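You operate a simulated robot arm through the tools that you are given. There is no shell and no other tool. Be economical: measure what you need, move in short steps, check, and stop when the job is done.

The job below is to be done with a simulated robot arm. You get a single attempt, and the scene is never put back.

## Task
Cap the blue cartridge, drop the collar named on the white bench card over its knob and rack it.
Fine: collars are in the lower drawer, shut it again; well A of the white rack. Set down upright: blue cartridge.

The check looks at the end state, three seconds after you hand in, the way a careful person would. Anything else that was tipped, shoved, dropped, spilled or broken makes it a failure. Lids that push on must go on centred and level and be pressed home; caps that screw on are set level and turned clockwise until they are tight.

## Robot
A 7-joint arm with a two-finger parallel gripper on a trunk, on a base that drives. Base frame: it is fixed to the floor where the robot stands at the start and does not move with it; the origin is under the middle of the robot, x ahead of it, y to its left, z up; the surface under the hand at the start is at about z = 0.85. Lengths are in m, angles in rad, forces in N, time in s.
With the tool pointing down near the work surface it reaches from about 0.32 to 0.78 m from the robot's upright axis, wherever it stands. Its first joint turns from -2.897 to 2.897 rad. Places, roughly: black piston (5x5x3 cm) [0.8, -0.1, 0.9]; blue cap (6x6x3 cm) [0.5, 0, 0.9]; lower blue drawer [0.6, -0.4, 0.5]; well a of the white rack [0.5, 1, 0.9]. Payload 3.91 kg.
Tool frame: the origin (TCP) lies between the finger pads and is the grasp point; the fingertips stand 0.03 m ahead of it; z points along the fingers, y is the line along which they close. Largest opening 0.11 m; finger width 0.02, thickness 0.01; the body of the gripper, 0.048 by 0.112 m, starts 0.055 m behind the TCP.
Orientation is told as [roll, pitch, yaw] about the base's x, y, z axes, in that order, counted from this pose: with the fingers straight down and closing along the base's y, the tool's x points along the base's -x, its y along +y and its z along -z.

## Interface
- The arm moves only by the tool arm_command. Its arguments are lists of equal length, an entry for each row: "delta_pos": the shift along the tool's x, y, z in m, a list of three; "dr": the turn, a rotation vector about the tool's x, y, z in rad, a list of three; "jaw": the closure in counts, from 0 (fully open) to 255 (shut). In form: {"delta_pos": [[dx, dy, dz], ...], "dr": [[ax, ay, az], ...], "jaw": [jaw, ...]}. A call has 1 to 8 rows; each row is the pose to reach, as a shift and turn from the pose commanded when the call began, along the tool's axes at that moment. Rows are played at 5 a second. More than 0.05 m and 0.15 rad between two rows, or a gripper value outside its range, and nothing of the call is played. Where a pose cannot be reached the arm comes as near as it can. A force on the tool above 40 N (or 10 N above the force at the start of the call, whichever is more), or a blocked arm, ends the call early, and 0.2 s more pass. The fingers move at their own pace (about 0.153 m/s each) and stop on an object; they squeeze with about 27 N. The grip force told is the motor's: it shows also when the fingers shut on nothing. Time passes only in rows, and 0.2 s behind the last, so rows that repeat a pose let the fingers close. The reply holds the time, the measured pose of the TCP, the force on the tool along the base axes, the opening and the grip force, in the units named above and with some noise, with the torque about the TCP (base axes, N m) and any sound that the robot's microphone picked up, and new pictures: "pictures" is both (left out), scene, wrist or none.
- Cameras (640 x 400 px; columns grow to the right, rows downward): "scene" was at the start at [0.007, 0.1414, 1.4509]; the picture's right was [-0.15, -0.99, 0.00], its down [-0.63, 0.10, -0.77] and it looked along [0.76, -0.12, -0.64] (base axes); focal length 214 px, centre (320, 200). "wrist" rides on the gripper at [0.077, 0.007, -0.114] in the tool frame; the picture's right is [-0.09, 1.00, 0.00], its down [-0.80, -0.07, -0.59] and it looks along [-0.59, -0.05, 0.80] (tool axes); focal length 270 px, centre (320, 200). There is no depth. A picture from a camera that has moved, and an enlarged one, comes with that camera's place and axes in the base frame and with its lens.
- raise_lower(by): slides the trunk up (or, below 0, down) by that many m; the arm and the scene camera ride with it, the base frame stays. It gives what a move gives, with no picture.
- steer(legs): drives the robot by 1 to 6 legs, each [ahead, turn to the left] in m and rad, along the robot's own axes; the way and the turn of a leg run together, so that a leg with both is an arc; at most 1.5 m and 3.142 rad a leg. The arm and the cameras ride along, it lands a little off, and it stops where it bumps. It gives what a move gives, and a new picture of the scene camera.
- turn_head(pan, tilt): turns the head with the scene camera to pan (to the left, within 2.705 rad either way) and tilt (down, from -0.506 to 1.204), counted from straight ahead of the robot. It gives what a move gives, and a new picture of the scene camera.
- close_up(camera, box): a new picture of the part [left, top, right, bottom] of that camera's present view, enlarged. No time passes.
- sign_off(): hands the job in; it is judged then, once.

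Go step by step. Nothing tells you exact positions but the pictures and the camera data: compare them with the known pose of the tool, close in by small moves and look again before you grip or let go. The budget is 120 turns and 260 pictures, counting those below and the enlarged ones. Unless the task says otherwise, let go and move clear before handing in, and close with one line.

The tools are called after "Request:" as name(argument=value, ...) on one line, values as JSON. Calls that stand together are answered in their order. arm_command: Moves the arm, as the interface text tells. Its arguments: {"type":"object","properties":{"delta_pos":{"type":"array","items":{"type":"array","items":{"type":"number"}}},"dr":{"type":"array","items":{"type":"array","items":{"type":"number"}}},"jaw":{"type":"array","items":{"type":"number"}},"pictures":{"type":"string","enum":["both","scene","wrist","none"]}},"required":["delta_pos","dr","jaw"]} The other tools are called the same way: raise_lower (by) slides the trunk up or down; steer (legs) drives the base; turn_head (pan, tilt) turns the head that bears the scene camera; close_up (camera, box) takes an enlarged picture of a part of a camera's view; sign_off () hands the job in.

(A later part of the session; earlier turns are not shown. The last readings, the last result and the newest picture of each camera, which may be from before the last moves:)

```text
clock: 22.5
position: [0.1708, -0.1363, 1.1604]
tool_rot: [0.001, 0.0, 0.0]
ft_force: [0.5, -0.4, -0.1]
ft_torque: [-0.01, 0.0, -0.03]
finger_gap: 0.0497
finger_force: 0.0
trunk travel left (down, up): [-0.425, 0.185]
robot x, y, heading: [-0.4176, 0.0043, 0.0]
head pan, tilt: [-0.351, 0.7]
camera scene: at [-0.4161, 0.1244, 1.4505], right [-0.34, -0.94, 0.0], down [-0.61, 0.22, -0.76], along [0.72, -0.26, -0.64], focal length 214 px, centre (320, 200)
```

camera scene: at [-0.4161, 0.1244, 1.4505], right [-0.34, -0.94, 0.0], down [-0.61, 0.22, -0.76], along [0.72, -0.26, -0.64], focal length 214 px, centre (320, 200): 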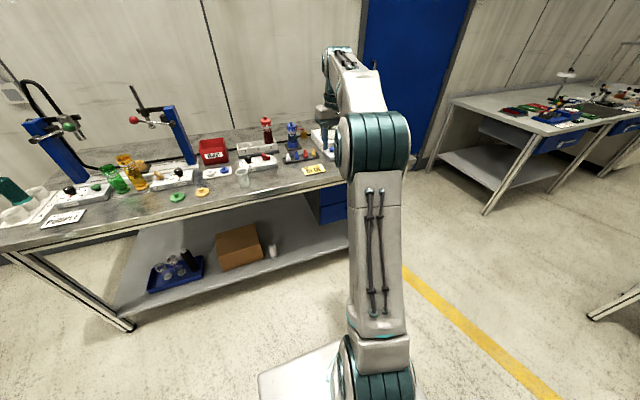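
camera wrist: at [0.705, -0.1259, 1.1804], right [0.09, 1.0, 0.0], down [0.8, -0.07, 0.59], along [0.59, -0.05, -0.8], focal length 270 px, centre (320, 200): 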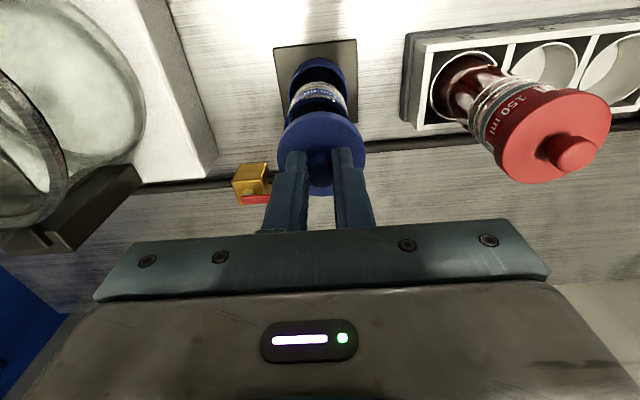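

The column hides the drawer; I'll shift the robot to the right so the drawer lies left of the arm.

Request:
steer(legs=[[0, -1.571], [0.6, 0], [0, 1.571]])

Request:
turn_head(pan=0.1, tilt=0.7)

```text
clock: 33.6
position: [0.1681, -0.7366, 1.1618]
tool_rot: [0.0, -0.001, -0.005]
ft_force: [0.0, -0.6, -0.4]
ft_torque: [0.02, -0.01, 0.01]
finger_gap: 0.0496
finger_force: 0.0
trunk travel left (down, up): [-0.425, 0.185]
robot x, y, heading: [-0.421, -0.592, -0.002]
head pan, tilt: [-0.351, 0.7]
camera scene: at [-0.4177, -0.4727, 1.4505], right [-0.35, -0.94, 0.0], down [-0.6, 0.22, -0.76], along [0.72, -0.27, -0.64], focal length 214 px, centre (320, 200)
```

scene: 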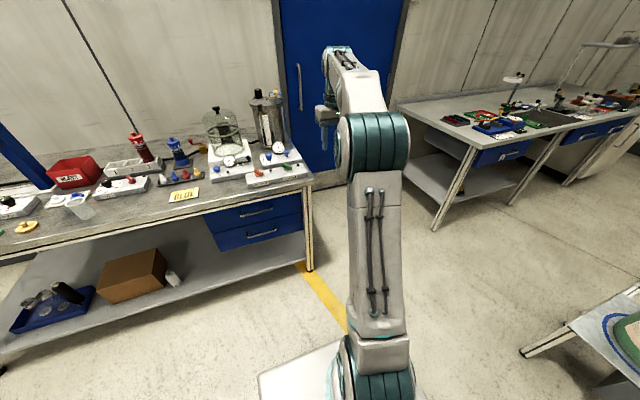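

```text
clock: 34.5
position: [0.1679, -0.7375, 1.1621]
tool_rot: [-0.001, -0.001, -0.006]
ft_force: [0.1, 0.1, 0.4]
ft_torque: [0.0, 0.03, 0.01]
finger_gap: 0.0498
finger_force: 0.0
trunk travel left (down, up): [-0.425, 0.185]
robot x, y, heading: [-0.4205, -0.5914, -0.006]
head pan, tilt: [0.099, 0.7]
camera scene: at [-0.4127, -0.4353, 1.4505], right [0.09, -1.0, 0.0], down [-0.64, -0.06, -0.76], along [0.76, 0.07, -0.64], focal length 214 px, centre (320, 200)
```

scene: 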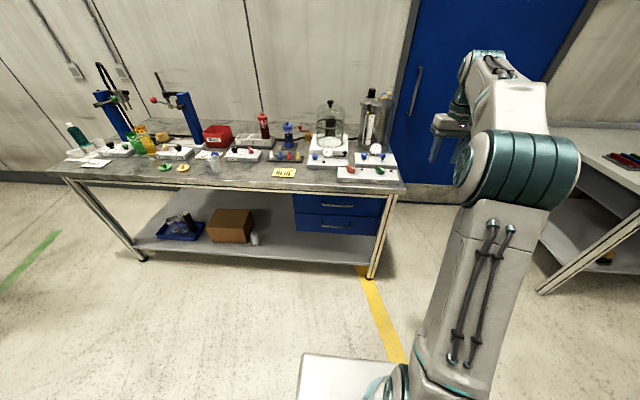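

Request:
close_up(camera="scene", box=[272, 175, 412, 275])

```text
4.00 times, centred on (342, 225) of scene
camera zoom: at [-0.4127, -0.4353, 1.4505], right [0.09, -1.0, 0.0], down [-0.64, -0.06, -0.76], along [0.76, 0.07, -0.64], focal length 858 px, centre (232, 100)
```

zoom: 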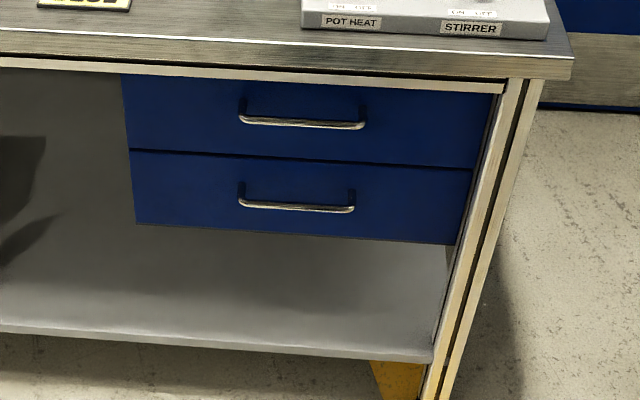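

The lower drawer's handle is a bar around (0.40, -0.45, 0.57). I'll lower the trunk, then turn the hand to point forward with fingers closing vertically.

Request:
raise_lower(by=-0.4)

Request:
arm_command(delta_pos=[[-0.01, 0.01, 0], [-0.02, 0.03, 0], [-0.03, 0.05, 0], [-0.04, 0.07, 0], [-0.06, 0.09, 0], [-0.07, 0.11, 0], [-0.08, 0.12, 0]], dr=[[-0.0863, -0.0863, 0.0863], [-0.1726, -0.1726, 0.1726], [-0.2589, -0.2589, 0.2589], [-0.3452, -0.3452, 0.3452], [-0.4315, -0.4315, 0.4315], [-0.5178, -0.5178, 0.5178], [-0.604, -0.604, 0.604]], jaw=[60, 60, 60, 60, 60, 60, 60], pictures="scene")

```text
clock: 38.3
position: [0.1673, -0.7368, 0.7618]
tool_rot: [-0.001, 0.0, -0.006]
ft_force: [0.4, -0.3, -0.9]
ft_torque: [0.01, 0.01, 0.0]
finger_gap: 0.0496
finger_force: 0.0
trunk travel left (down, up): [-0.025, 0.585]
robot x, y, heading: [-0.4203, -0.5945, -0.002]
head pan, tilt: [0.099, 0.7]
```

```text
clock: 39.9
position: [0.25, -0.6173, 0.7606]
tool_rot: [0.788, -0.339, -0.795]
ft_force: [-0.1, -0.4, 0.5]
ft_torque: [-0.01, 0.01, -0.01]
finger_gap: 0.0842
finger_force: 0.1
trunk travel left (down, up): [-0.025, 0.585]
robot x, y, heading: [-0.4209, -0.592, -0.002]
head pan, tilt: [0.099, 0.7]
camera scene: at [-0.4128, -0.4353, 1.0505], right [0.09, -1.0, 0.0], down [-0.64, -0.06, -0.76], along [0.76, 0.07, -0.64], focal length 214 px, centre (320, 200)
```

scene: 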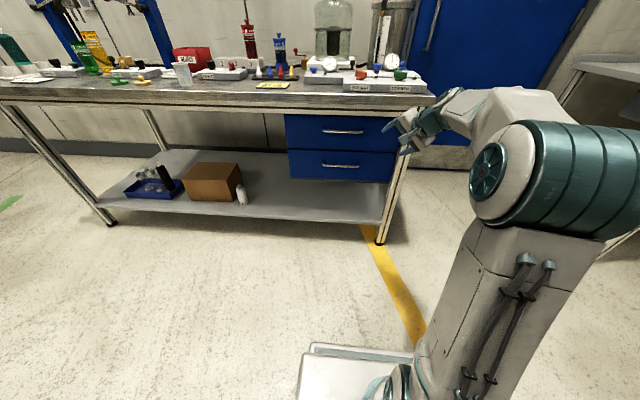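

Request:
close_up(camera="scene", box=[276, 100, 404, 190])

Request:
arm_command(delta_pos=[[0, 0, 0], [0, 0, 0], [0, 0, 0], [0, 0, 0], [0, 0, 0], [0, 0, 0], [0, 0, 0]], dr=[[-0.0863, -0.0863, 0.0863], [-0.1726, -0.1726, 0.1726], [-0.2589, -0.2589, 0.2589], [-0.3452, -0.3452, 0.3452], [-0.4315, -0.4315, 0.4315], [-0.5178, -0.5178, 0.5178], [-0.605, -0.605, 0.605]], jaw=[60, 60, 60, 60, 60, 60, 60], pictures="both")

```text
4.44 times, centred on (340, 145) of scene
camera zoom: at [-0.4128, -0.4353, 1.0505], right [0.09, -1.0, 0.0], down [-0.64, -0.06, -0.76], along [0.76, 0.07, -0.64], focal length 953 px, centre (231, 444)
```

zoom: 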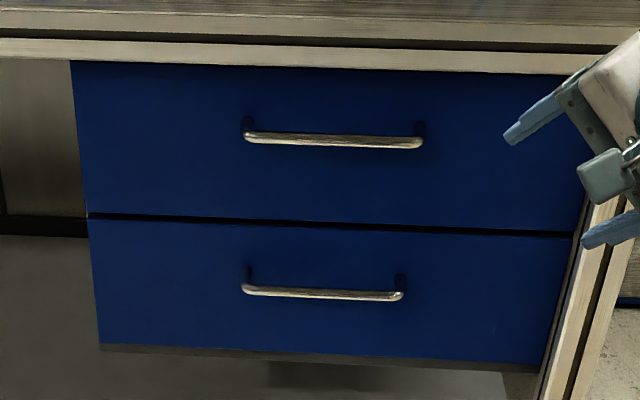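

```text
clock: 41.5
position: [0.2513, -0.6309, 0.7464]
tool_rot: [1.519, -0.008, -1.57]
ft_force: [-0.6, 7.4, 2.2]
ft_torque: [-0.02, 0.15, -0.48]
finger_gap: 0.0842
finger_force: 0.0
out of reach, approached as far as the arm can: row 7
trunk travel left (down, up): [-0.025, 0.585]
robot x, y, heading: [-0.4185, -0.592, -0.007]
head pan, tilt: [0.099, 0.7]
camera scene: at [-0.4138, -0.4362, 1.0507], right [0.09, -1.0, 0.0], down [-0.64, -0.06, -0.77], along [0.76, 0.07, -0.64], focal length 214 px, centre (320, 200)
camera wrist: at [0.1385, -0.5535, 0.7588], right [0.05, -0.08, 1.0], down [-0.6, -0.8, -0.03], along [0.8, -0.59, -0.09], focal length 270 px, centre (320, 200)
```

scene: 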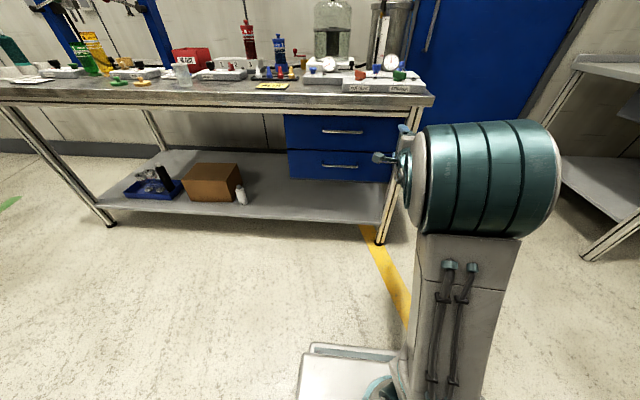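
wrist: 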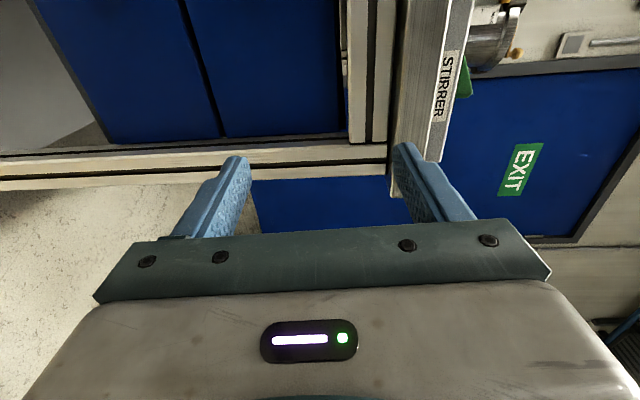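

Bar estimated at (0.435, -0.45, 0.54). Moving to a pre-grasp position in front of it.

Request:
arm_command(delta_pos=[[0.02, -0.04, 0.0], [0.045, -0.08, 0.0], [0.07, -0.12, 0.01], [0.1, -0.155, 0.02], [0.13, -0.185, 0.035], [0.15, -0.205, 0.06], [0.167, -0.222, 0.09], [0.167, -0.222, 0.09]], dr=[[0, 0, 0], [0, 0, 0], [0, 0, 0], [0, 0, 0], [0, 0, 0], [0, 0, 0], [0, 0, 0], [0, 0, 0]], jaw=[60, 60, 60, 60, 60, 60, 60, 60], pictures="both")

Request:
close_up(camera="scene", box=[276, 100, 404, 190])

```text
clock: 43.3
position: [0.3441, -0.4388, 0.5536]
tool_rot: [1.558, -0.002, -1.592]
ft_force: [0.5, 0.7, 0.5]
ft_torque: [0.02, 0.0, 0.0]
finger_gap: 0.0842
finger_force: 0.1
out of reach, approached as far as the arm can: row 3, 4, 5, 6, 7, 8
trunk travel left (down, up): [-0.025, 0.585]
robot x, y, heading: [-0.4234, -0.5913, -0.003]
head pan, tilt: [0.099, 0.7]
camera scene: at [-0.4128, -0.4351, 1.0504], right [0.09, -1.0, 0.0], down [-0.64, -0.06, -0.76], along [0.76, 0.07, -0.64], focal length 214 px, centre (320, 200)
camera wrist: at [0.2313, -0.3582, 0.5619], right [0.01, -0.09, 1.0], down [-0.61, -0.79, -0.06], along [0.79, -0.61, -0.06], focal length 270 px, centre (320, 200)
```

scene: 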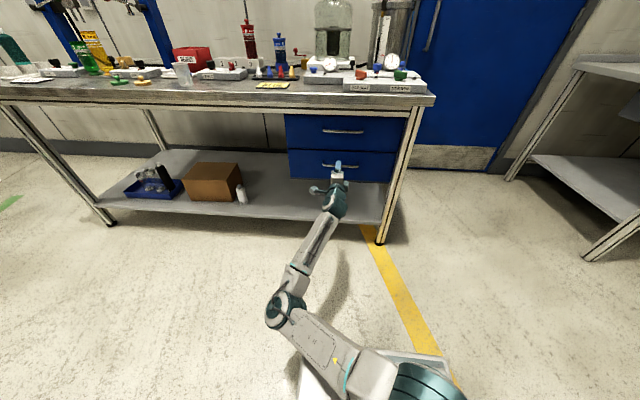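
wrist: 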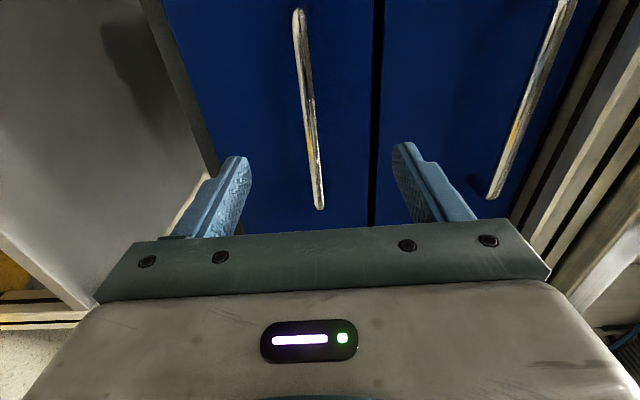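

```text
4.44 times, centred on (340, 145) of scene
camera zoom: at [-0.4128, -0.4351, 1.0504], right [0.09, -1.0, 0.0], down [-0.64, -0.06, -0.76], along [0.76, 0.07, -0.64], focal length 953 px, centre (231, 444)
```

zoom: 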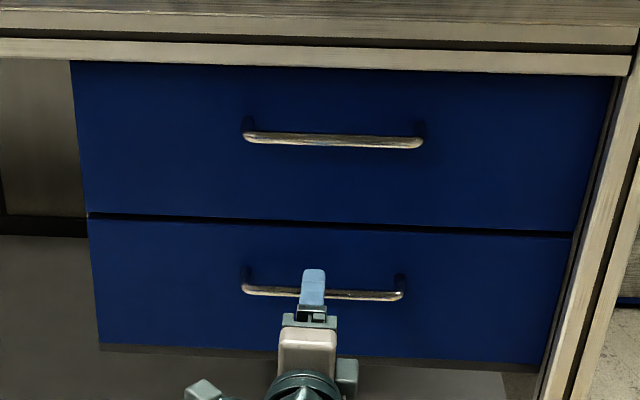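

The hand faces the bar, about 9 mm high of it. I'll bring it in by driving the base forward.

Request:
steer(legs=[[0.05, 0]])

Request:
arm_command(delta_pos=[[0, 0, -0.01], [0, 0, -0.01]], dr=[[0, 0, 0], [0, 0, 0]], jaw=[60, 60], pictures="both")

```text
clock: 44.2
position: [0.3931, -0.439, 0.5546]
tool_rot: [1.557, -0.001, -1.59]
ft_force: [0.0, 0.4, 0.7]
ft_torque: [0.01, 0.0, -0.02]
finger_gap: 0.0843
finger_force: 0.1
trunk travel left (down, up): [-0.025, 0.585]
robot x, y, heading: [-0.3709, -0.5976, -0.007]
head pan, tilt: [0.099, 0.7]
camera scene: at [-0.3633, -0.4353, 1.0505], right [0.09, -1.0, 0.0], down [-0.64, -0.06, -0.76], along [0.76, 0.07, -0.64], focal length 214 px, centre (320, 200)
```

scene: 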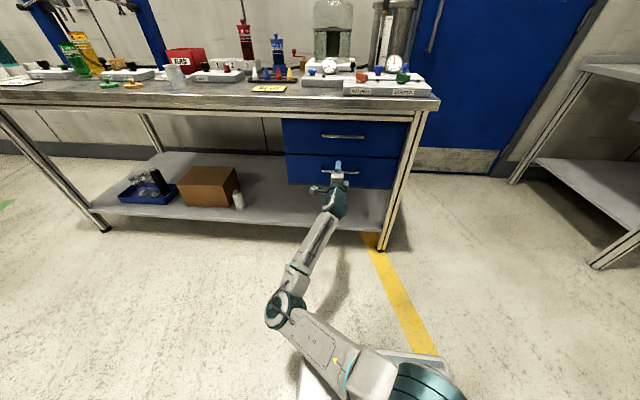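

```text
clock: 44.8
position: [0.3832, -0.4403, 0.556]
tool_rot: [1.559, 0.001, -1.595]
ft_force: [0.9, -0.1, 0.3]
ft_torque: [-0.02, 0.01, -0.01]
finger_gap: 0.0842
finger_force: 0.1
trunk travel left (down, up): [-0.025, 0.585]
robot x, y, heading: [-0.3692, -0.5925, -0.005]
head pan, tilt: [0.099, 0.7]
camera scene: at [-0.3633, -0.4353, 1.0505], right [0.09, -1.0, 0.0], down [-0.64, -0.06, -0.76], along [0.76, 0.07, -0.64], focal length 214 px, centre (320, 200)
camera wrist: at [0.2714, -0.36, 0.5645], right [0.01, -0.09, 1.0], down [-0.62, -0.79, -0.06], along [0.79, -0.61, -0.06], focal length 270 px, centre (320, 200)
```

scene: 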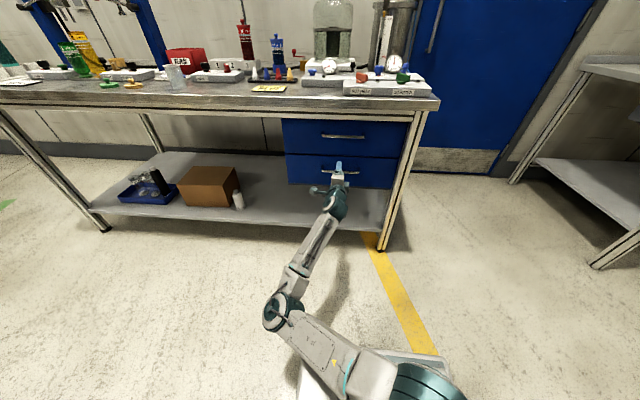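
wrist: 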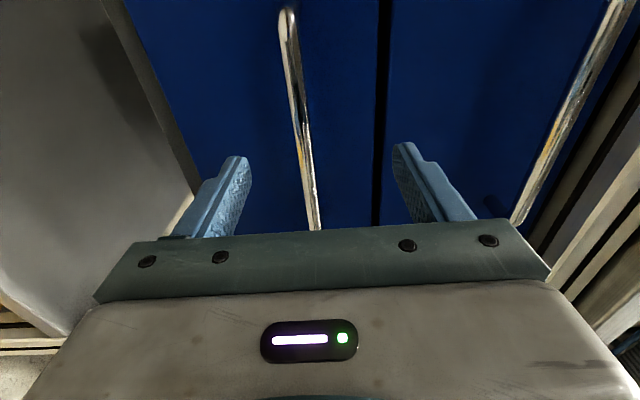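

Request:
arm_command(delta_pos=[[0, -0.01, 0.0], [0, -0.01, 0.02], [0, -0.01, 0.035], [0, -0.01, 0.035]], dr=[[0, 0, 0], [0, 0, 0], [0, 0, 0], [0, 0, 0]], jaw=[60, 60, 60, 60], pictures="wrist")

Request:
close_up(camera="scene", box=[290, 140, 390, 210])

```text
clock: 45.8
position: [0.4197, -0.4381, 0.5436]
tool_rot: [1.555, -0.001, -1.593]
ft_force: [0.3, -0.3, -0.3]
ft_torque: [0.01, 0.02, 0.02]
finger_gap: 0.0841
finger_force: 0.0
trunk travel left (down, up): [-0.025, 0.585]
robot x, y, heading: [-0.372, -0.5925, -0.005]
head pan, tilt: [0.099, 0.7]
camera wrist: at [0.3068, -0.3579, 0.5527], right [0.01, -0.09, 1.0], down [-0.61, -0.79, -0.06], along [0.79, -0.61, -0.06], focal length 270 px, centre (320, 200)
```

wrist: 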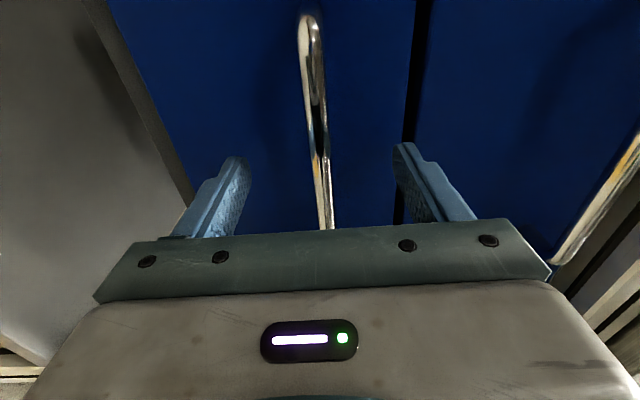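

```text
5.71 times, centred on (340, 175) of scene
camera zoom: at [-0.3633, -0.4353, 1.0505], right [0.09, -1.0, 0.0], down [-0.64, -0.06, -0.76], along [0.76, 0.07, -0.64], focal length 1226 px, centre (206, 343)
```

zoom: 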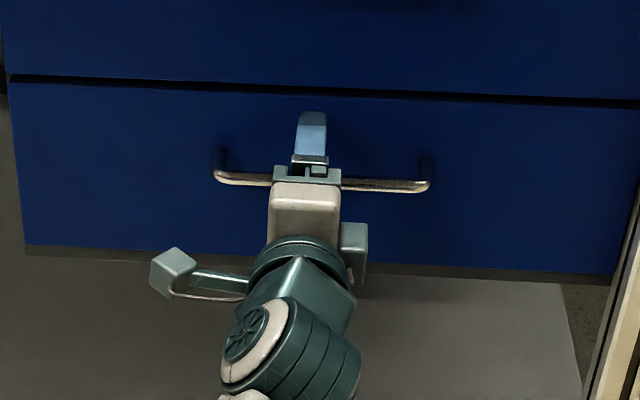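

The bar lies between the fingers. Close on it.

Request:
arm_command(delta_pos=[[0, 0.0, 0.006], [0, 0, 0.006], [0, 0, 0.006], [0, 0, 0.006], [0, 0, 0.006]], dr=[[0, 0, 0], [0, 0, 0], [0, 0, 0], [0, 0, 0], [0, 0, 0]], jaw=[60, 255, 255, 255, 255], pictures="wrist")

```text
clock: 47.0
position: [0.4236, -0.4394, 0.5456]
tool_rot: [1.558, 0.002, -1.594]
ft_force: [2.3, 0.6, 6.3]
ft_torque: [-0.02, -0.05, -0.23]
finger_gap: 0.0119
finger_force: 45.3
trunk travel left (down, up): [-0.025, 0.585]
robot x, y, heading: [-0.367, -0.5939, -0.009]
head pan, tilt: [0.099, 0.7]
camera wrist: at [0.3118, -0.3583, 0.5537], right [0.01, -0.09, 1.0], down [-0.61, -0.79, -0.06], along [0.79, -0.61, -0.06], focal length 270 px, centre (320, 200)
```

wrist: 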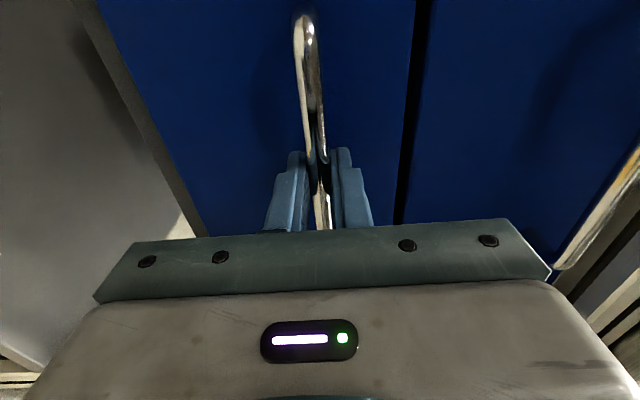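

Gripped the bar. Pull the drawer by backing the base, a part first.

Request:
steer(legs=[[-0.15, 0]])

```text
clock: 48.4
position: [0.2735, -0.4399, 0.5446]
tool_rot: [1.559, 0.0, -1.596]
ft_force: [-2.5, -11.5, 8.3]
ft_torque: [-0.02, -0.03, 0.18]
finger_gap: 0.0118
finger_force: 44.7
trunk travel left (down, up): [-0.025, 0.585]
robot x, y, heading: [-0.5223, -0.5938, -0.006]
head pan, tilt: [0.099, 0.7]
camera scene: at [-0.5133, -0.4354, 1.0506], right [0.09, -1.0, 0.0], down [-0.64, -0.06, -0.77], along [0.76, 0.07, -0.64], focal length 214 px, centre (320, 200)
```

scene: 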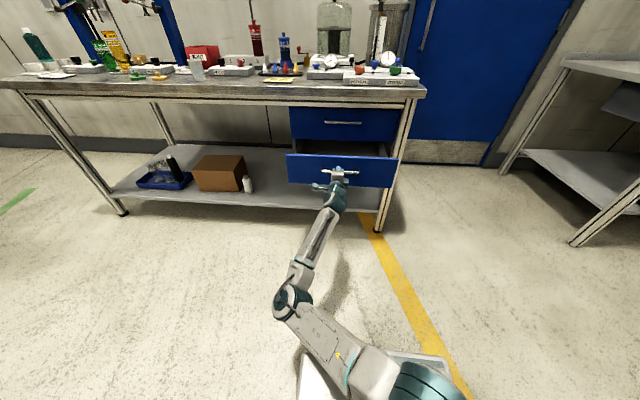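

It slides. Pull another 0.12 m.

Request:
steer(legs=[[-0.12, 0]])

```text
clock: 49.6
position: [0.155, -0.441, 0.5451]
tool_rot: [1.559, 0.0, -1.598]
ft_force: [-2.3, -5.5, 5.7]
ft_torque: [-0.03, -0.03, -0.1]
finger_gap: 0.0119
finger_force: 45.0
trunk travel left (down, up): [-0.025, 0.585]
robot x, y, heading: [-0.6405, -0.5935, -0.007]
head pan, tilt: [0.099, 0.7]
camera scene: at [-0.6333, -0.4342, 1.0505], right [0.09, -1.0, 0.0], down [-0.64, -0.06, -0.77], along [0.76, 0.07, -0.64], focal length 214 px, centre (320, 200)
```

scene: 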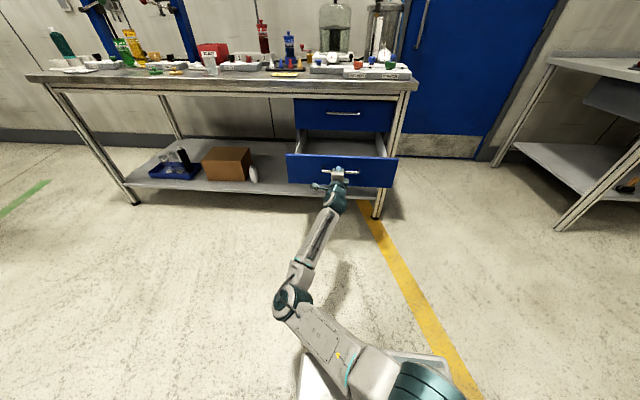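

Open 0.27 m. Release the handle, back away, and raise the trunk to look in.

Request:
arm_command(delta_pos=[[0, 0, 0], [0, 0, 0], [0, 0, 0]], dr=[[0, 0, 0], [0, 0, 0], [0, 0, 0]], jaw=[60, 60, 60], pictures="none")

Request:
steer(legs=[[-0.12, 0]])

Request:
raise_lower(by=0.4)

Request:
turn_head(pan=0.1, tilt=0.75)

Request:
close_up(camera="scene", box=[240, 120, 400, 220])

```text
clock: 50.4
position: [0.1536, -0.4399, 0.5448]
tool_rot: [1.558, -0.002, -1.598]
ft_force: [0.3, -0.8, 0.0]
ft_torque: [-0.02, 0.0, 0.02]
finger_gap: 0.0843
finger_force: 0.1
trunk travel left (down, up): [-0.025, 0.585]
robot x, y, heading: [-0.6385, -0.5946, -0.007]
head pan, tilt: [0.099, 0.7]
```

```text
clock: 51.7
position: [0.0346, -0.4378, 0.5449]
tool_rot: [1.559, -0.005, -1.596]
ft_force: [0.4, -0.2, 0.9]
ft_torque: [0.01, 0.01, 0.01]
finger_gap: 0.0843
finger_force: 0.0
trunk travel left (down, up): [-0.025, 0.585]
robot x, y, heading: [-0.7606, -0.5871, -0.007]
head pan, tilt: [0.099, 0.7]
camera scene: at [-0.7527, -0.433, 1.0505], right [0.09, -1.0, 0.0], down [-0.64, -0.06, -0.76], along [0.76, 0.07, -0.64], focal length 214 px, centre (320, 200)
```

scene: 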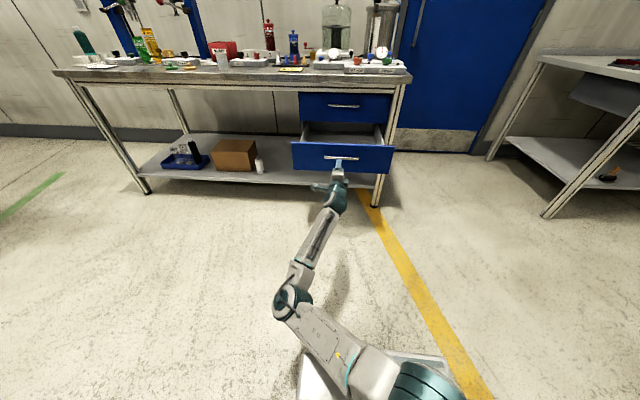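

```text
clock: 55.5
position: [0.0349, -0.437, 0.9451]
tool_rot: [1.558, -0.003, -1.596]
ft_force: [0.0, 0.6, -1.1]
ft_torque: [-0.02, 0.0, 0.0]
finger_gap: 0.0841
finger_force: 0.1
trunk travel left (down, up): [-0.425, 0.185]
robot x, y, heading: [-0.7606, -0.5916, -0.003]
head pan, tilt: [0.099, 0.7]
```

```text
clock: 56.1
position: [0.0343, -0.4377, 0.9438]
tool_rot: [1.56, -0.001, -1.596]
ft_force: [0.0, 0.6, 0.0]
ft_torque: [0.03, 0.03, 0.02]
finger_gap: 0.0841
finger_force: 0.0
trunk travel left (down, up): [-0.425, 0.185]
robot x, y, heading: [-0.7597, -0.5924, -0.008]
head pan, tilt: [0.099, 0.75]
camera scene: at [-0.7548, -0.4331, 1.4462], right [0.09, -1.0, 0.0], down [-0.68, -0.06, -0.73], along [0.73, 0.07, -0.68], focal length 214 px, centre (320, 200)
```

scene: 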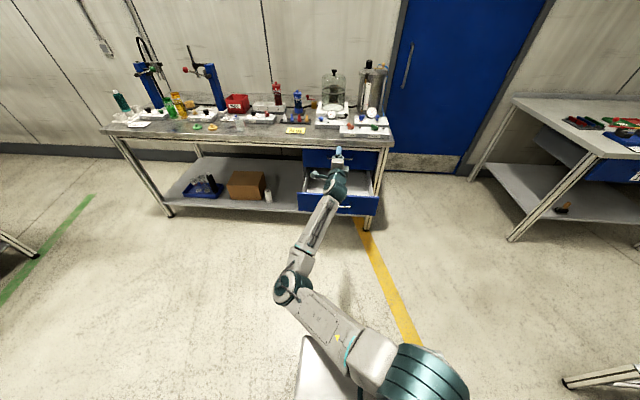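

```text
4.00 times, centred on (320, 170) of scene
camera zoom: at [-0.7548, -0.4331, 1.4462], right [0.09, -1.0, 0.0], down [-0.68, -0.06, -0.73], along [0.73, 0.07, -0.68], focal length 858 px, centre (320, 320)
```

zoom: 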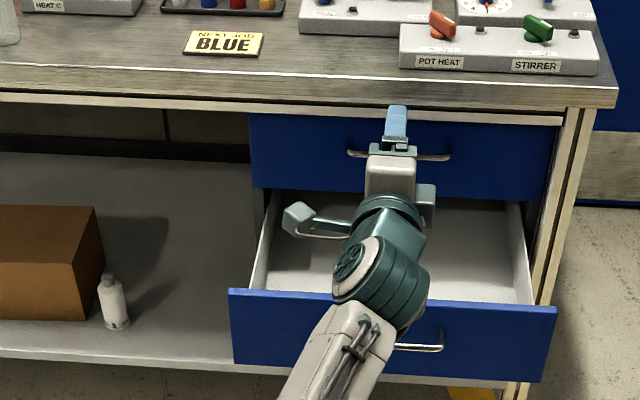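

I'll retract and turn the hand back to pointing down, so I can see into the drawer from above.

Request:
arm_command(delta_pos=[[0, 0.015, -0.025], [0, 0.03, -0.05], [0, 0.045, -0.075], [0, 0.06, -0.1], [0, 0.075, -0.125], [0, 0.09, -0.15], [0, 0.1, -0.175], [0, 0.1, -0.2]], dr=[[0.0757, 0.0757, -0.0757], [0.1514, 0.1514, -0.1514], [0.2271, 0.2271, -0.2271], [0.3028, 0.3028, -0.3028], [0.3785, 0.3785, -0.3785], [0.4542, 0.4542, -0.4542], [0.5299, 0.5299, -0.5299], [0.605, 0.605, -0.605]], jaw=[60, 60, 60, 60, 60, 60, 60, 60], pictures="none")

Request:
arm_command(delta_pos=[[0, 0, 0], [0, 0, 0], [0, 0, 0], [0, 0, 0], [0, 0, 0], [0, 0, 0], [0, 0, 0], [0, 0, 0]], dr=[[0.0757, 0.0757, -0.0757], [0.1514, 0.1514, -0.1514], [0.2271, 0.2271, -0.2271], [0.3028, 0.3028, -0.3028], [0.3785, 0.3785, -0.3785], [0.4542, 0.4542, -0.4542], [0.5299, 0.5299, -0.5299], [0.604, 0.604, -0.604]], jaw=[60, 60, 60, 60, 60, 60, 60, 60], pictures="both")

```text
clock: 57.9
position: [-0.1634, -0.4335, 1.0469]
tool_rot: [0.773, -0.331, -0.803]
ft_force: [-0.1, 0.1, -0.4]
ft_torque: [0.03, 0.02, -0.01]
finger_gap: 0.0842
finger_force: 0.0
trunk travel left (down, up): [-0.425, 0.185]
robot x, y, heading: [-0.7617, -0.5855, -0.009]
head pan, tilt: [0.099, 0.75]
```

```text
clock: 59.7
position: [-0.1642, -0.4329, 1.0477]
tool_rot: [-0.002, 0.015, -0.026]
ft_force: [0.7, -0.2, -0.1]
ft_torque: [-0.02, 0.01, -0.02]
finger_gap: 0.0842
finger_force: 0.1
trunk travel left (down, up): [-0.425, 0.185]
robot x, y, heading: [-0.7562, -0.5907, -0.005]
head pan, tilt: [0.099, 0.75]
camera scene: at [-0.7547, -0.4332, 1.4462], right [0.09, -1.0, 0.0], down [-0.68, -0.06, -0.73], along [0.73, 0.07, -0.68], focal length 214 px, centre (320, 200)
camera wrist: at [-0.2388, -0.4237, 1.1632], right [0.11, 0.99, 0.0], down [0.81, -0.09, 0.58], along [0.58, -0.07, -0.81], focal length 270 px, centre (320, 200)
```

scene: 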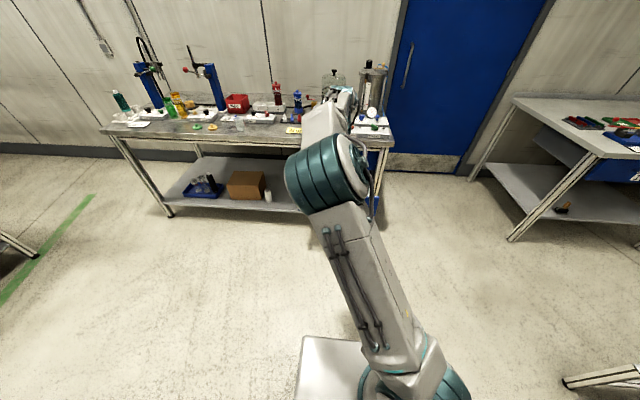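
wrist: 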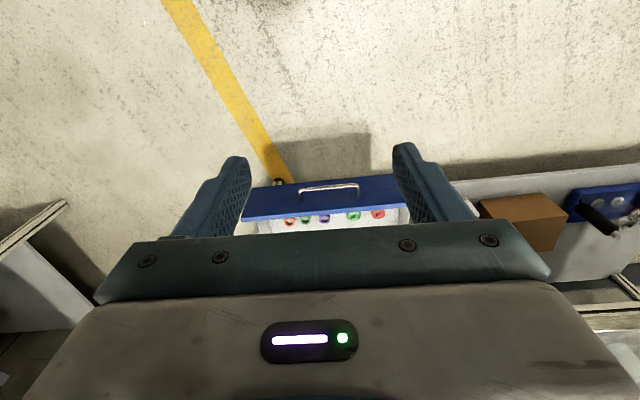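

Request:
close_up(camera="wrist", box=[230, 170, 430, 260])

```text
3.20 times, centred on (330, 215) of wrist
camera zoom: at [-0.2388, -0.4237, 1.1632], right [0.11, 0.99, 0.0], down [0.81, -0.09, 0.58], along [0.58, -0.07, -0.81], focal length 865 px, centre (288, 152)
```

zoom: 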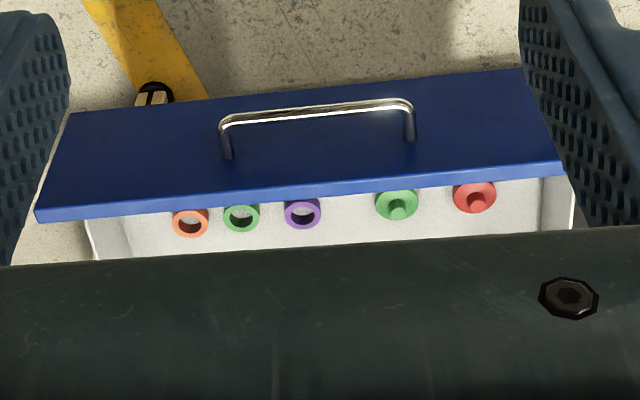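

Collars (orange, green, purple rings) lie near the drawer's front. Drive forward until the hand is over them.

Request:
steer(legs=[[0.36, 0]])

Request:
close_up(camera="wrist", box=[0, 0, 640, 400])

```text
clock: 62.0
position: [0.2011, -0.4371, 1.0478]
tool_rot: [0.0, 0.013, -0.03]
ft_force: [0.4, 0.1, -0.5]
ft_torque: [0.01, -0.01, -0.02]
finger_gap: 0.084
finger_force: 0.0
trunk travel left (down, up): [-0.425, 0.185]
robot x, y, heading: [-0.3987, -0.5961, -0.011]
head pan, tilt: [0.099, 0.75]
camera scene: at [-0.3901, -0.4359, 1.4462], right [0.09, -1.0, 0.0], down [-0.68, -0.06, -0.73], along [0.73, 0.07, -0.68], focal length 214 px, centre (320, 200)
```

scene: 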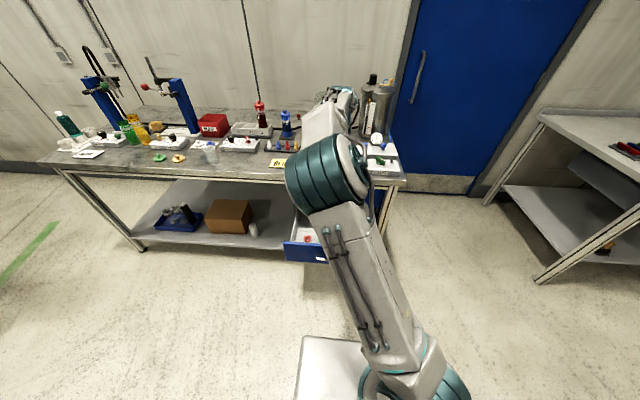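

```text
1.00 times, centred on (320, 200) of wrist (not enlarged: the box is as wide or as high as the picture)
camera zoom: at [0.1257, -0.4272, 1.1629], right [0.12, 0.99, 0.0], down [0.81, -0.09, 0.58], along [0.58, -0.07, -0.81], focal length 270 px, centre (320, 200)
```

zoom: 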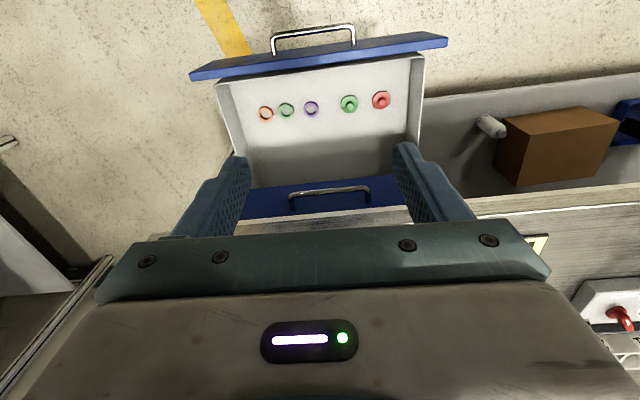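

The purple ring is at about (0.32, -0.475) on the drawer floor. Drive a bit closer, lower the trunk, and look again.

Request:
steer(legs=[[0.08, 0]])

Request:
arm_command(delta_pos=[[-0.01, -0.02, 0], [-0.02, -0.038, 0], [-0.02, -0.038, 0]], dr=[[0, -0.013, -0.03], [0, -0.013, -0.03], [0, -0.013, -0.03]], jaw=[60, 60, 60], pictures="none")

Request:
raise_lower(by=-0.3)

Request:
close_up(camera="wrist", box=[0, 0, 640, 400])

Request:
turn_head(pan=0.0, tilt=0.75)

```text
clock: 63.1
position: [0.2785, -0.4368, 1.047]
tool_rot: [-0.002, 0.012, -0.03]
ft_force: [-1.0, 0.2, 0.0]
ft_torque: [-0.01, 0.01, -0.03]
finger_gap: 0.0841
finger_force: 0.0
trunk travel left (down, up): [-0.425, 0.185]
robot x, y, heading: [-0.3184, -0.597, -0.004]
head pan, tilt: [0.099, 0.75]
camera scene: at [-0.3106, -0.4365, 1.4462], right [0.09, -1.0, 0.0], down [-0.68, -0.06, -0.73], along [0.73, 0.07, -0.68], focal length 214 px, centre (320, 200)
```

scene: 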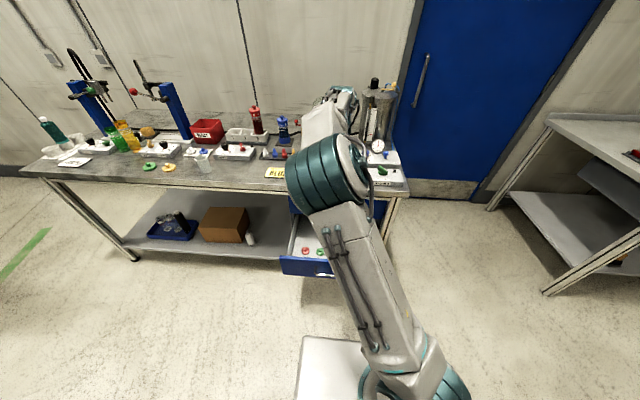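

```text
clock: 63.9
position: [0.299, -0.4767, 1.0482]
tool_rot: [0.002, 0.001, 0.004]
ft_force: [0.1, 0.7, 0.6]
ft_torque: [0.03, 0.0, 0.03]
finger_gap: 0.0841
finger_force: 0.0
trunk travel left (down, up): [-0.425, 0.185]
robot x, y, heading: [-0.3156, -0.5968, -0.003]
head pan, tilt: [0.099, 0.75]
```

```text
clock: 66.9
position: [0.2982, -0.476, 0.7478]
tool_rot: [-0.001, 0.001, 0.001]
ft_force: [0.2, 0.3, 0.0]
ft_torque: [0.04, -0.01, -0.01]
finger_gap: 0.0842
finger_force: 0.1
trunk travel left (down, up): [-0.125, 0.485]
robot x, y, heading: [-0.3165, -0.5953, -0.009]
head pan, tilt: [0.099, 0.75]
```

```text
1.00 times, centred on (320, 200) of wrist (not enlarged: the box is as wide or as high as the picture)
camera zoom: at [0.2216, -0.4687, 0.8619], right [0.09, 1.0, 0.0], down [0.8, -0.07, 0.59], along [0.59, -0.05, -0.8], focal length 270 px, centre (320, 200)
```

zoom: 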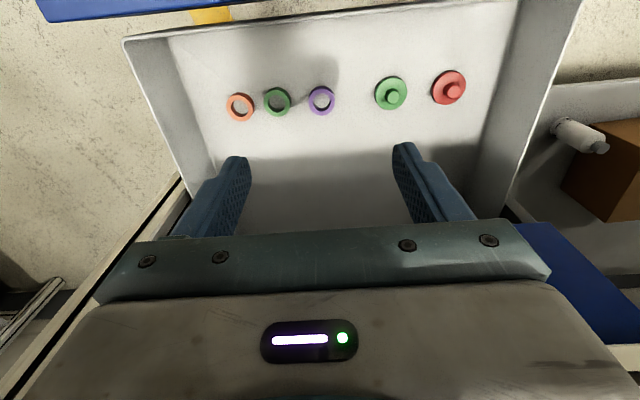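

```text
clock: 67.6
position: [0.2985, -0.4766, 0.7475]
tool_rot: [0.0, -0.001, 0.0]
ft_force: [0.1, -1.0, 0.3]
ft_torque: [-0.03, 0.01, 0.01]
finger_gap: 0.0842
finger_force: 0.1
trunk travel left (down, up): [-0.125, 0.485]
robot x, y, heading: [-0.3175, -0.5911, -0.008]
head pan, tilt: [0.0, 0.75]
camera scene: at [-0.3108, -0.4448, 1.1462], right [-0.01, -1.0, 0.0], down [-0.68, 0.0, -0.73], along [0.73, -0.01, -0.68], focal length 214 px, centre (320, 200)
```

scene: 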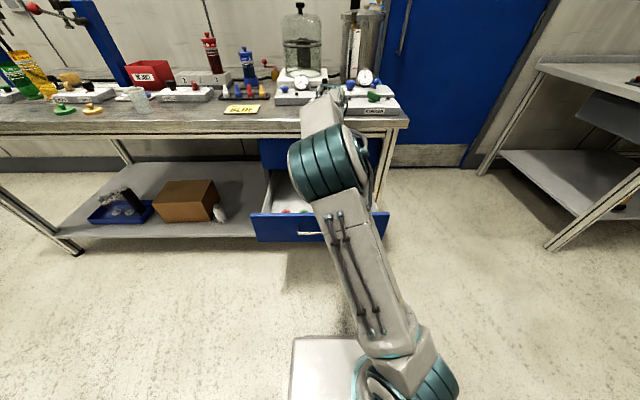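

Request:
raise_lower(by=-0.12)

Request:
arm_command(delta_pos=[[-0.015, 0, 0.01], [-0.03, 0.0, 0.03], [-0.03, 0.0, 0.03]], dr=[[0, 0, 0], [0, 0, 0], [0, 0, 0]], jaw=[110, 110, 110], pictures="wrist")

Request:
close_up(camera="wrist", box=[220, 60, 420, 185])

```text
clock: 69.1
position: [0.2988, -0.4771, 0.6271]
tool_rot: [-0.001, 0.0, 0.002]
ft_force: [-0.3, -0.2, 0.6]
ft_torque: [0.02, 0.0, 0.02]
finger_gap: 0.0842
finger_force: 0.1
trunk travel left (down, up): [-0.005, 0.605]
robot x, y, heading: [-0.3187, -0.5929, -0.009]
head pan, tilt: [0.0, 0.75]
```

```text
clock: 69.9
position: [0.3268, -0.4769, 0.5968]
tool_rot: [-0.001, 0.0, 0.003]
ft_force: [-0.2, -0.1, -0.1]
ft_torque: [0.03, 0.05, -0.01]
finger_gap: 0.0625
finger_force: 0.1
trunk travel left (down, up): [-0.005, 0.605]
robot x, y, heading: [-0.3179, -0.5917, -0.01]
head pan, tilt: [0.0, 0.75]
camera wrist: at [0.2514, -0.4686, 0.7113], right [0.09, 1.0, 0.0], down [0.8, -0.07, 0.6], along [0.59, -0.05, -0.8], focal length 270 px, centre (320, 200)
```

wrist: 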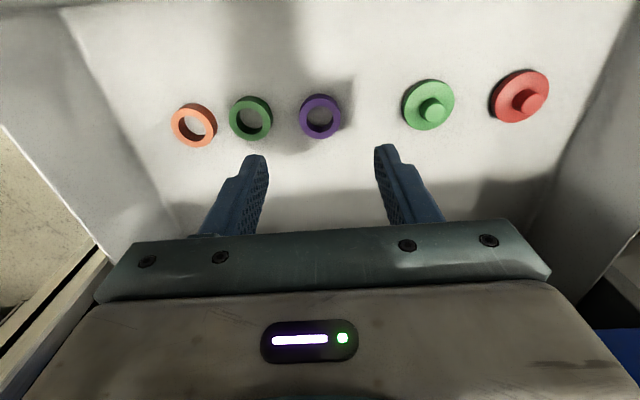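

```text
3.20 times, centred on (320, 122) of wrist
camera zoom: at [0.2514, -0.4686, 0.7113], right [0.09, 1.0, 0.0], down [0.8, -0.07, 0.6], along [0.59, -0.05, -0.8], focal length 865 px, centre (320, 448)
```

zoom: 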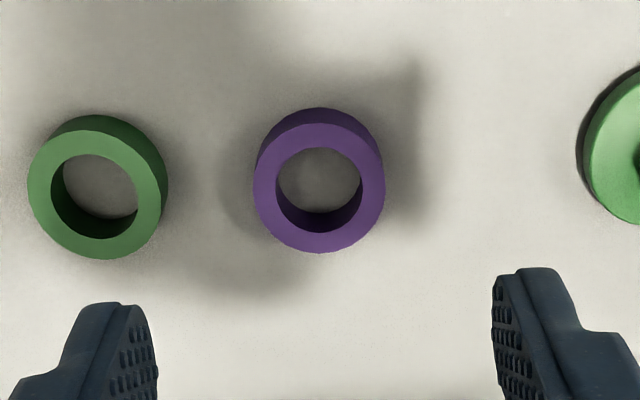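

The purple ring is about 3.5 cm across at (0.333, -0.476), top near z 0.485. Descend partway with a narrower opening.

Request:
arm_command(delta_pos=[[-0.0065, 0.0, 0.015], [-0.0065, 0.0, 0.035], [-0.0065, 0.001, 0.06], [-0.0065, 0.001, 0.06]], dr=[[0, 0, 0], [0, 0, 0], [0, 0, 0], [0, 0, 0]], jaw=[140, 140, 140, 140], pictures="wrist")

Request:
close_up(camera="wrist", box=[240, 90, 400, 190])

```text
clock: 70.9
position: [0.3344, -0.4764, 0.5371]
tool_rot: [0.0, -0.001, 0.002]
ft_force: [-1.0, 0.1, -0.3]
ft_torque: [-0.01, 0.0, 0.02]
finger_gap: 0.0494
finger_force: 0.0
trunk travel left (down, up): [-0.005, 0.605]
robot x, y, heading: [-0.3163, -0.5943, -0.01]
head pan, tilt: [0.0, 0.75]
camera wrist: at [0.2582, -0.4681, 0.6513], right [0.09, 1.0, 0.0], down [0.8, -0.07, 0.59], along [0.59, -0.05, -0.8], focal length 270 px, centre (320, 200)
```

wrist: 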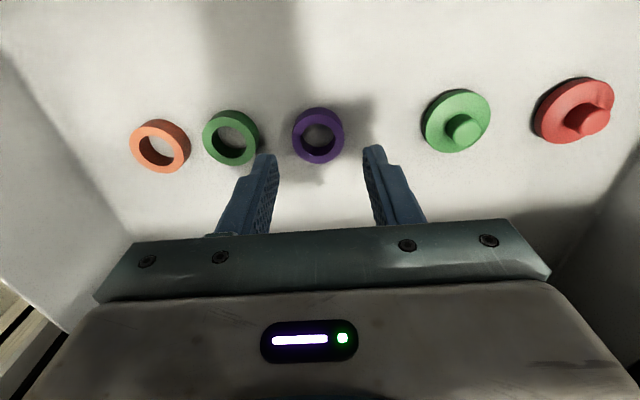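

```text
4.00 times, centred on (320, 140) of wrist
camera zoom: at [0.2582, -0.4681, 0.6513], right [0.09, 1.0, 0.0], down [0.8, -0.07, 0.59], along [0.59, -0.05, -0.8], focal length 1081 px, centre (320, 440)
```

zoom: 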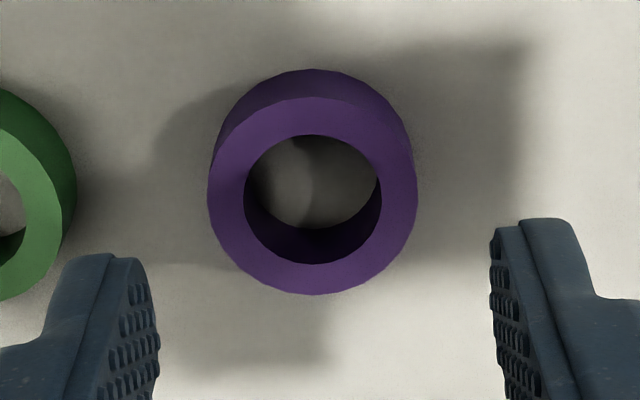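

Ring is at (0.339, -0.477), top near z 0.467. Descend further and look.

Request:
arm_command(delta_pos=[[-0.005, -0.0005, 0.01], [-0.005, -0.0005, 0.025], [-0.005, -0.0005, 0.038], [-0.005, -0.0005, 0.038]], dr=[[0, 0, 0], [0, 0, 0], [0, 0, 0], [0, 0, 0]], jaw=[135, 135, 135, 135], pictures="wrist")

Request:
close_up(camera="wrist", box=[240, 90, 400, 190])

```text
clock: 71.9
position: [0.3391, -0.4765, 0.5002]
tool_rot: [-0.002, 0.0, 0.001]
ft_force: [-0.4, 0.3, -0.3]
ft_torque: [0.0, -0.02, 0.01]
finger_gap: 0.0518
finger_force: 0.0
trunk travel left (down, up): [-0.005, 0.605]
robot x, y, heading: [-0.3194, -0.5962, -0.005]
head pan, tilt: [0.0, 0.75]
camera wrist: at [0.2628, -0.4682, 0.6138], right [0.09, 1.0, 0.0], down [0.8, -0.07, 0.59], along [0.59, -0.05, -0.8], focal length 270 px, centre (320, 200)
```

wrist: 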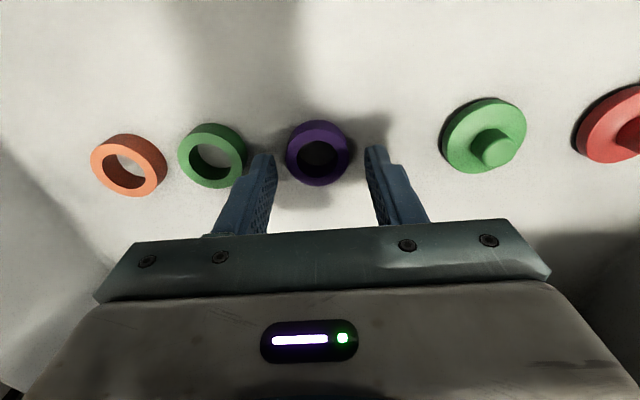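

```text
4.00 times, centred on (320, 140) of wrist
camera zoom: at [0.2628, -0.4682, 0.6138], right [0.09, 1.0, 0.0], down [0.8, -0.07, 0.59], along [0.59, -0.05, -0.8], focal length 1081 px, centre (320, 440)
```

zoom: 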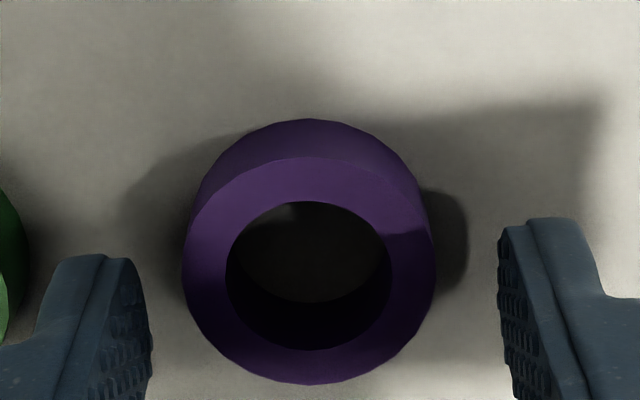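

Nearly at level; shift 2 mm right, go 6 mm lower, and close.

Request:
arm_command(delta_pos=[[0.001, -0.002, 0.003], [0.001, -0.002, 0.006], [0.001, -0.002, 0.006], [0.001, -0.002, 0.006], [0.001, -0.002, 0.006], [0.001, -0.002, 0.006]], dr=[[0, 0, 0], [0, 0, 0], [0, 0, 0], [0, 0, 0], [0, 0, 0], [0, 0, 0]], jaw=[135, 135, 170, 255, 255, 255], pictures="wrist")

Request:
close_up(camera="wrist", box=[240, 90, 400, 190])

```text
clock: 73.3
position: [0.3375, -0.477, 0.494]
tool_rot: [-0.001, -0.001, 0.001]
ft_force: [0.4, 0.0, 0.0]
ft_torque: [0.01, 0.0, -0.01]
finger_gap: 0.033
finger_force: 27.4
trunk travel left (down, up): [-0.005, 0.605]
robot x, y, heading: [-0.3172, -0.5943, -0.011]
head pan, tilt: [0.0, 0.75]
camera wrist: at [0.2619, -0.47, 0.6078], right [0.09, 1.0, 0.0], down [0.8, -0.07, 0.59], along [0.59, -0.05, -0.8], focal length 270 px, centre (320, 200)
```

wrist: 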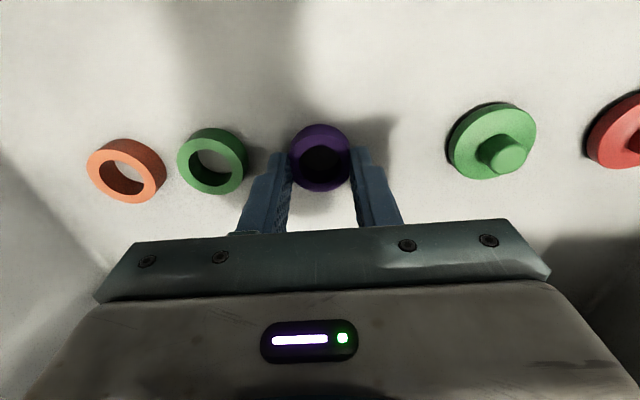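

```text
4.00 times, centred on (320, 140) of wrist
camera zoom: at [0.2619, -0.47, 0.6078], right [0.09, 1.0, 0.0], down [0.8, -0.07, 0.59], along [0.59, -0.05, -0.8], focal length 1081 px, centre (320, 440)
```

zoom: 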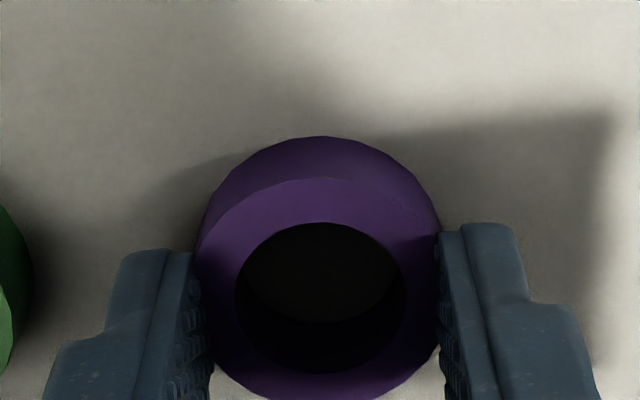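

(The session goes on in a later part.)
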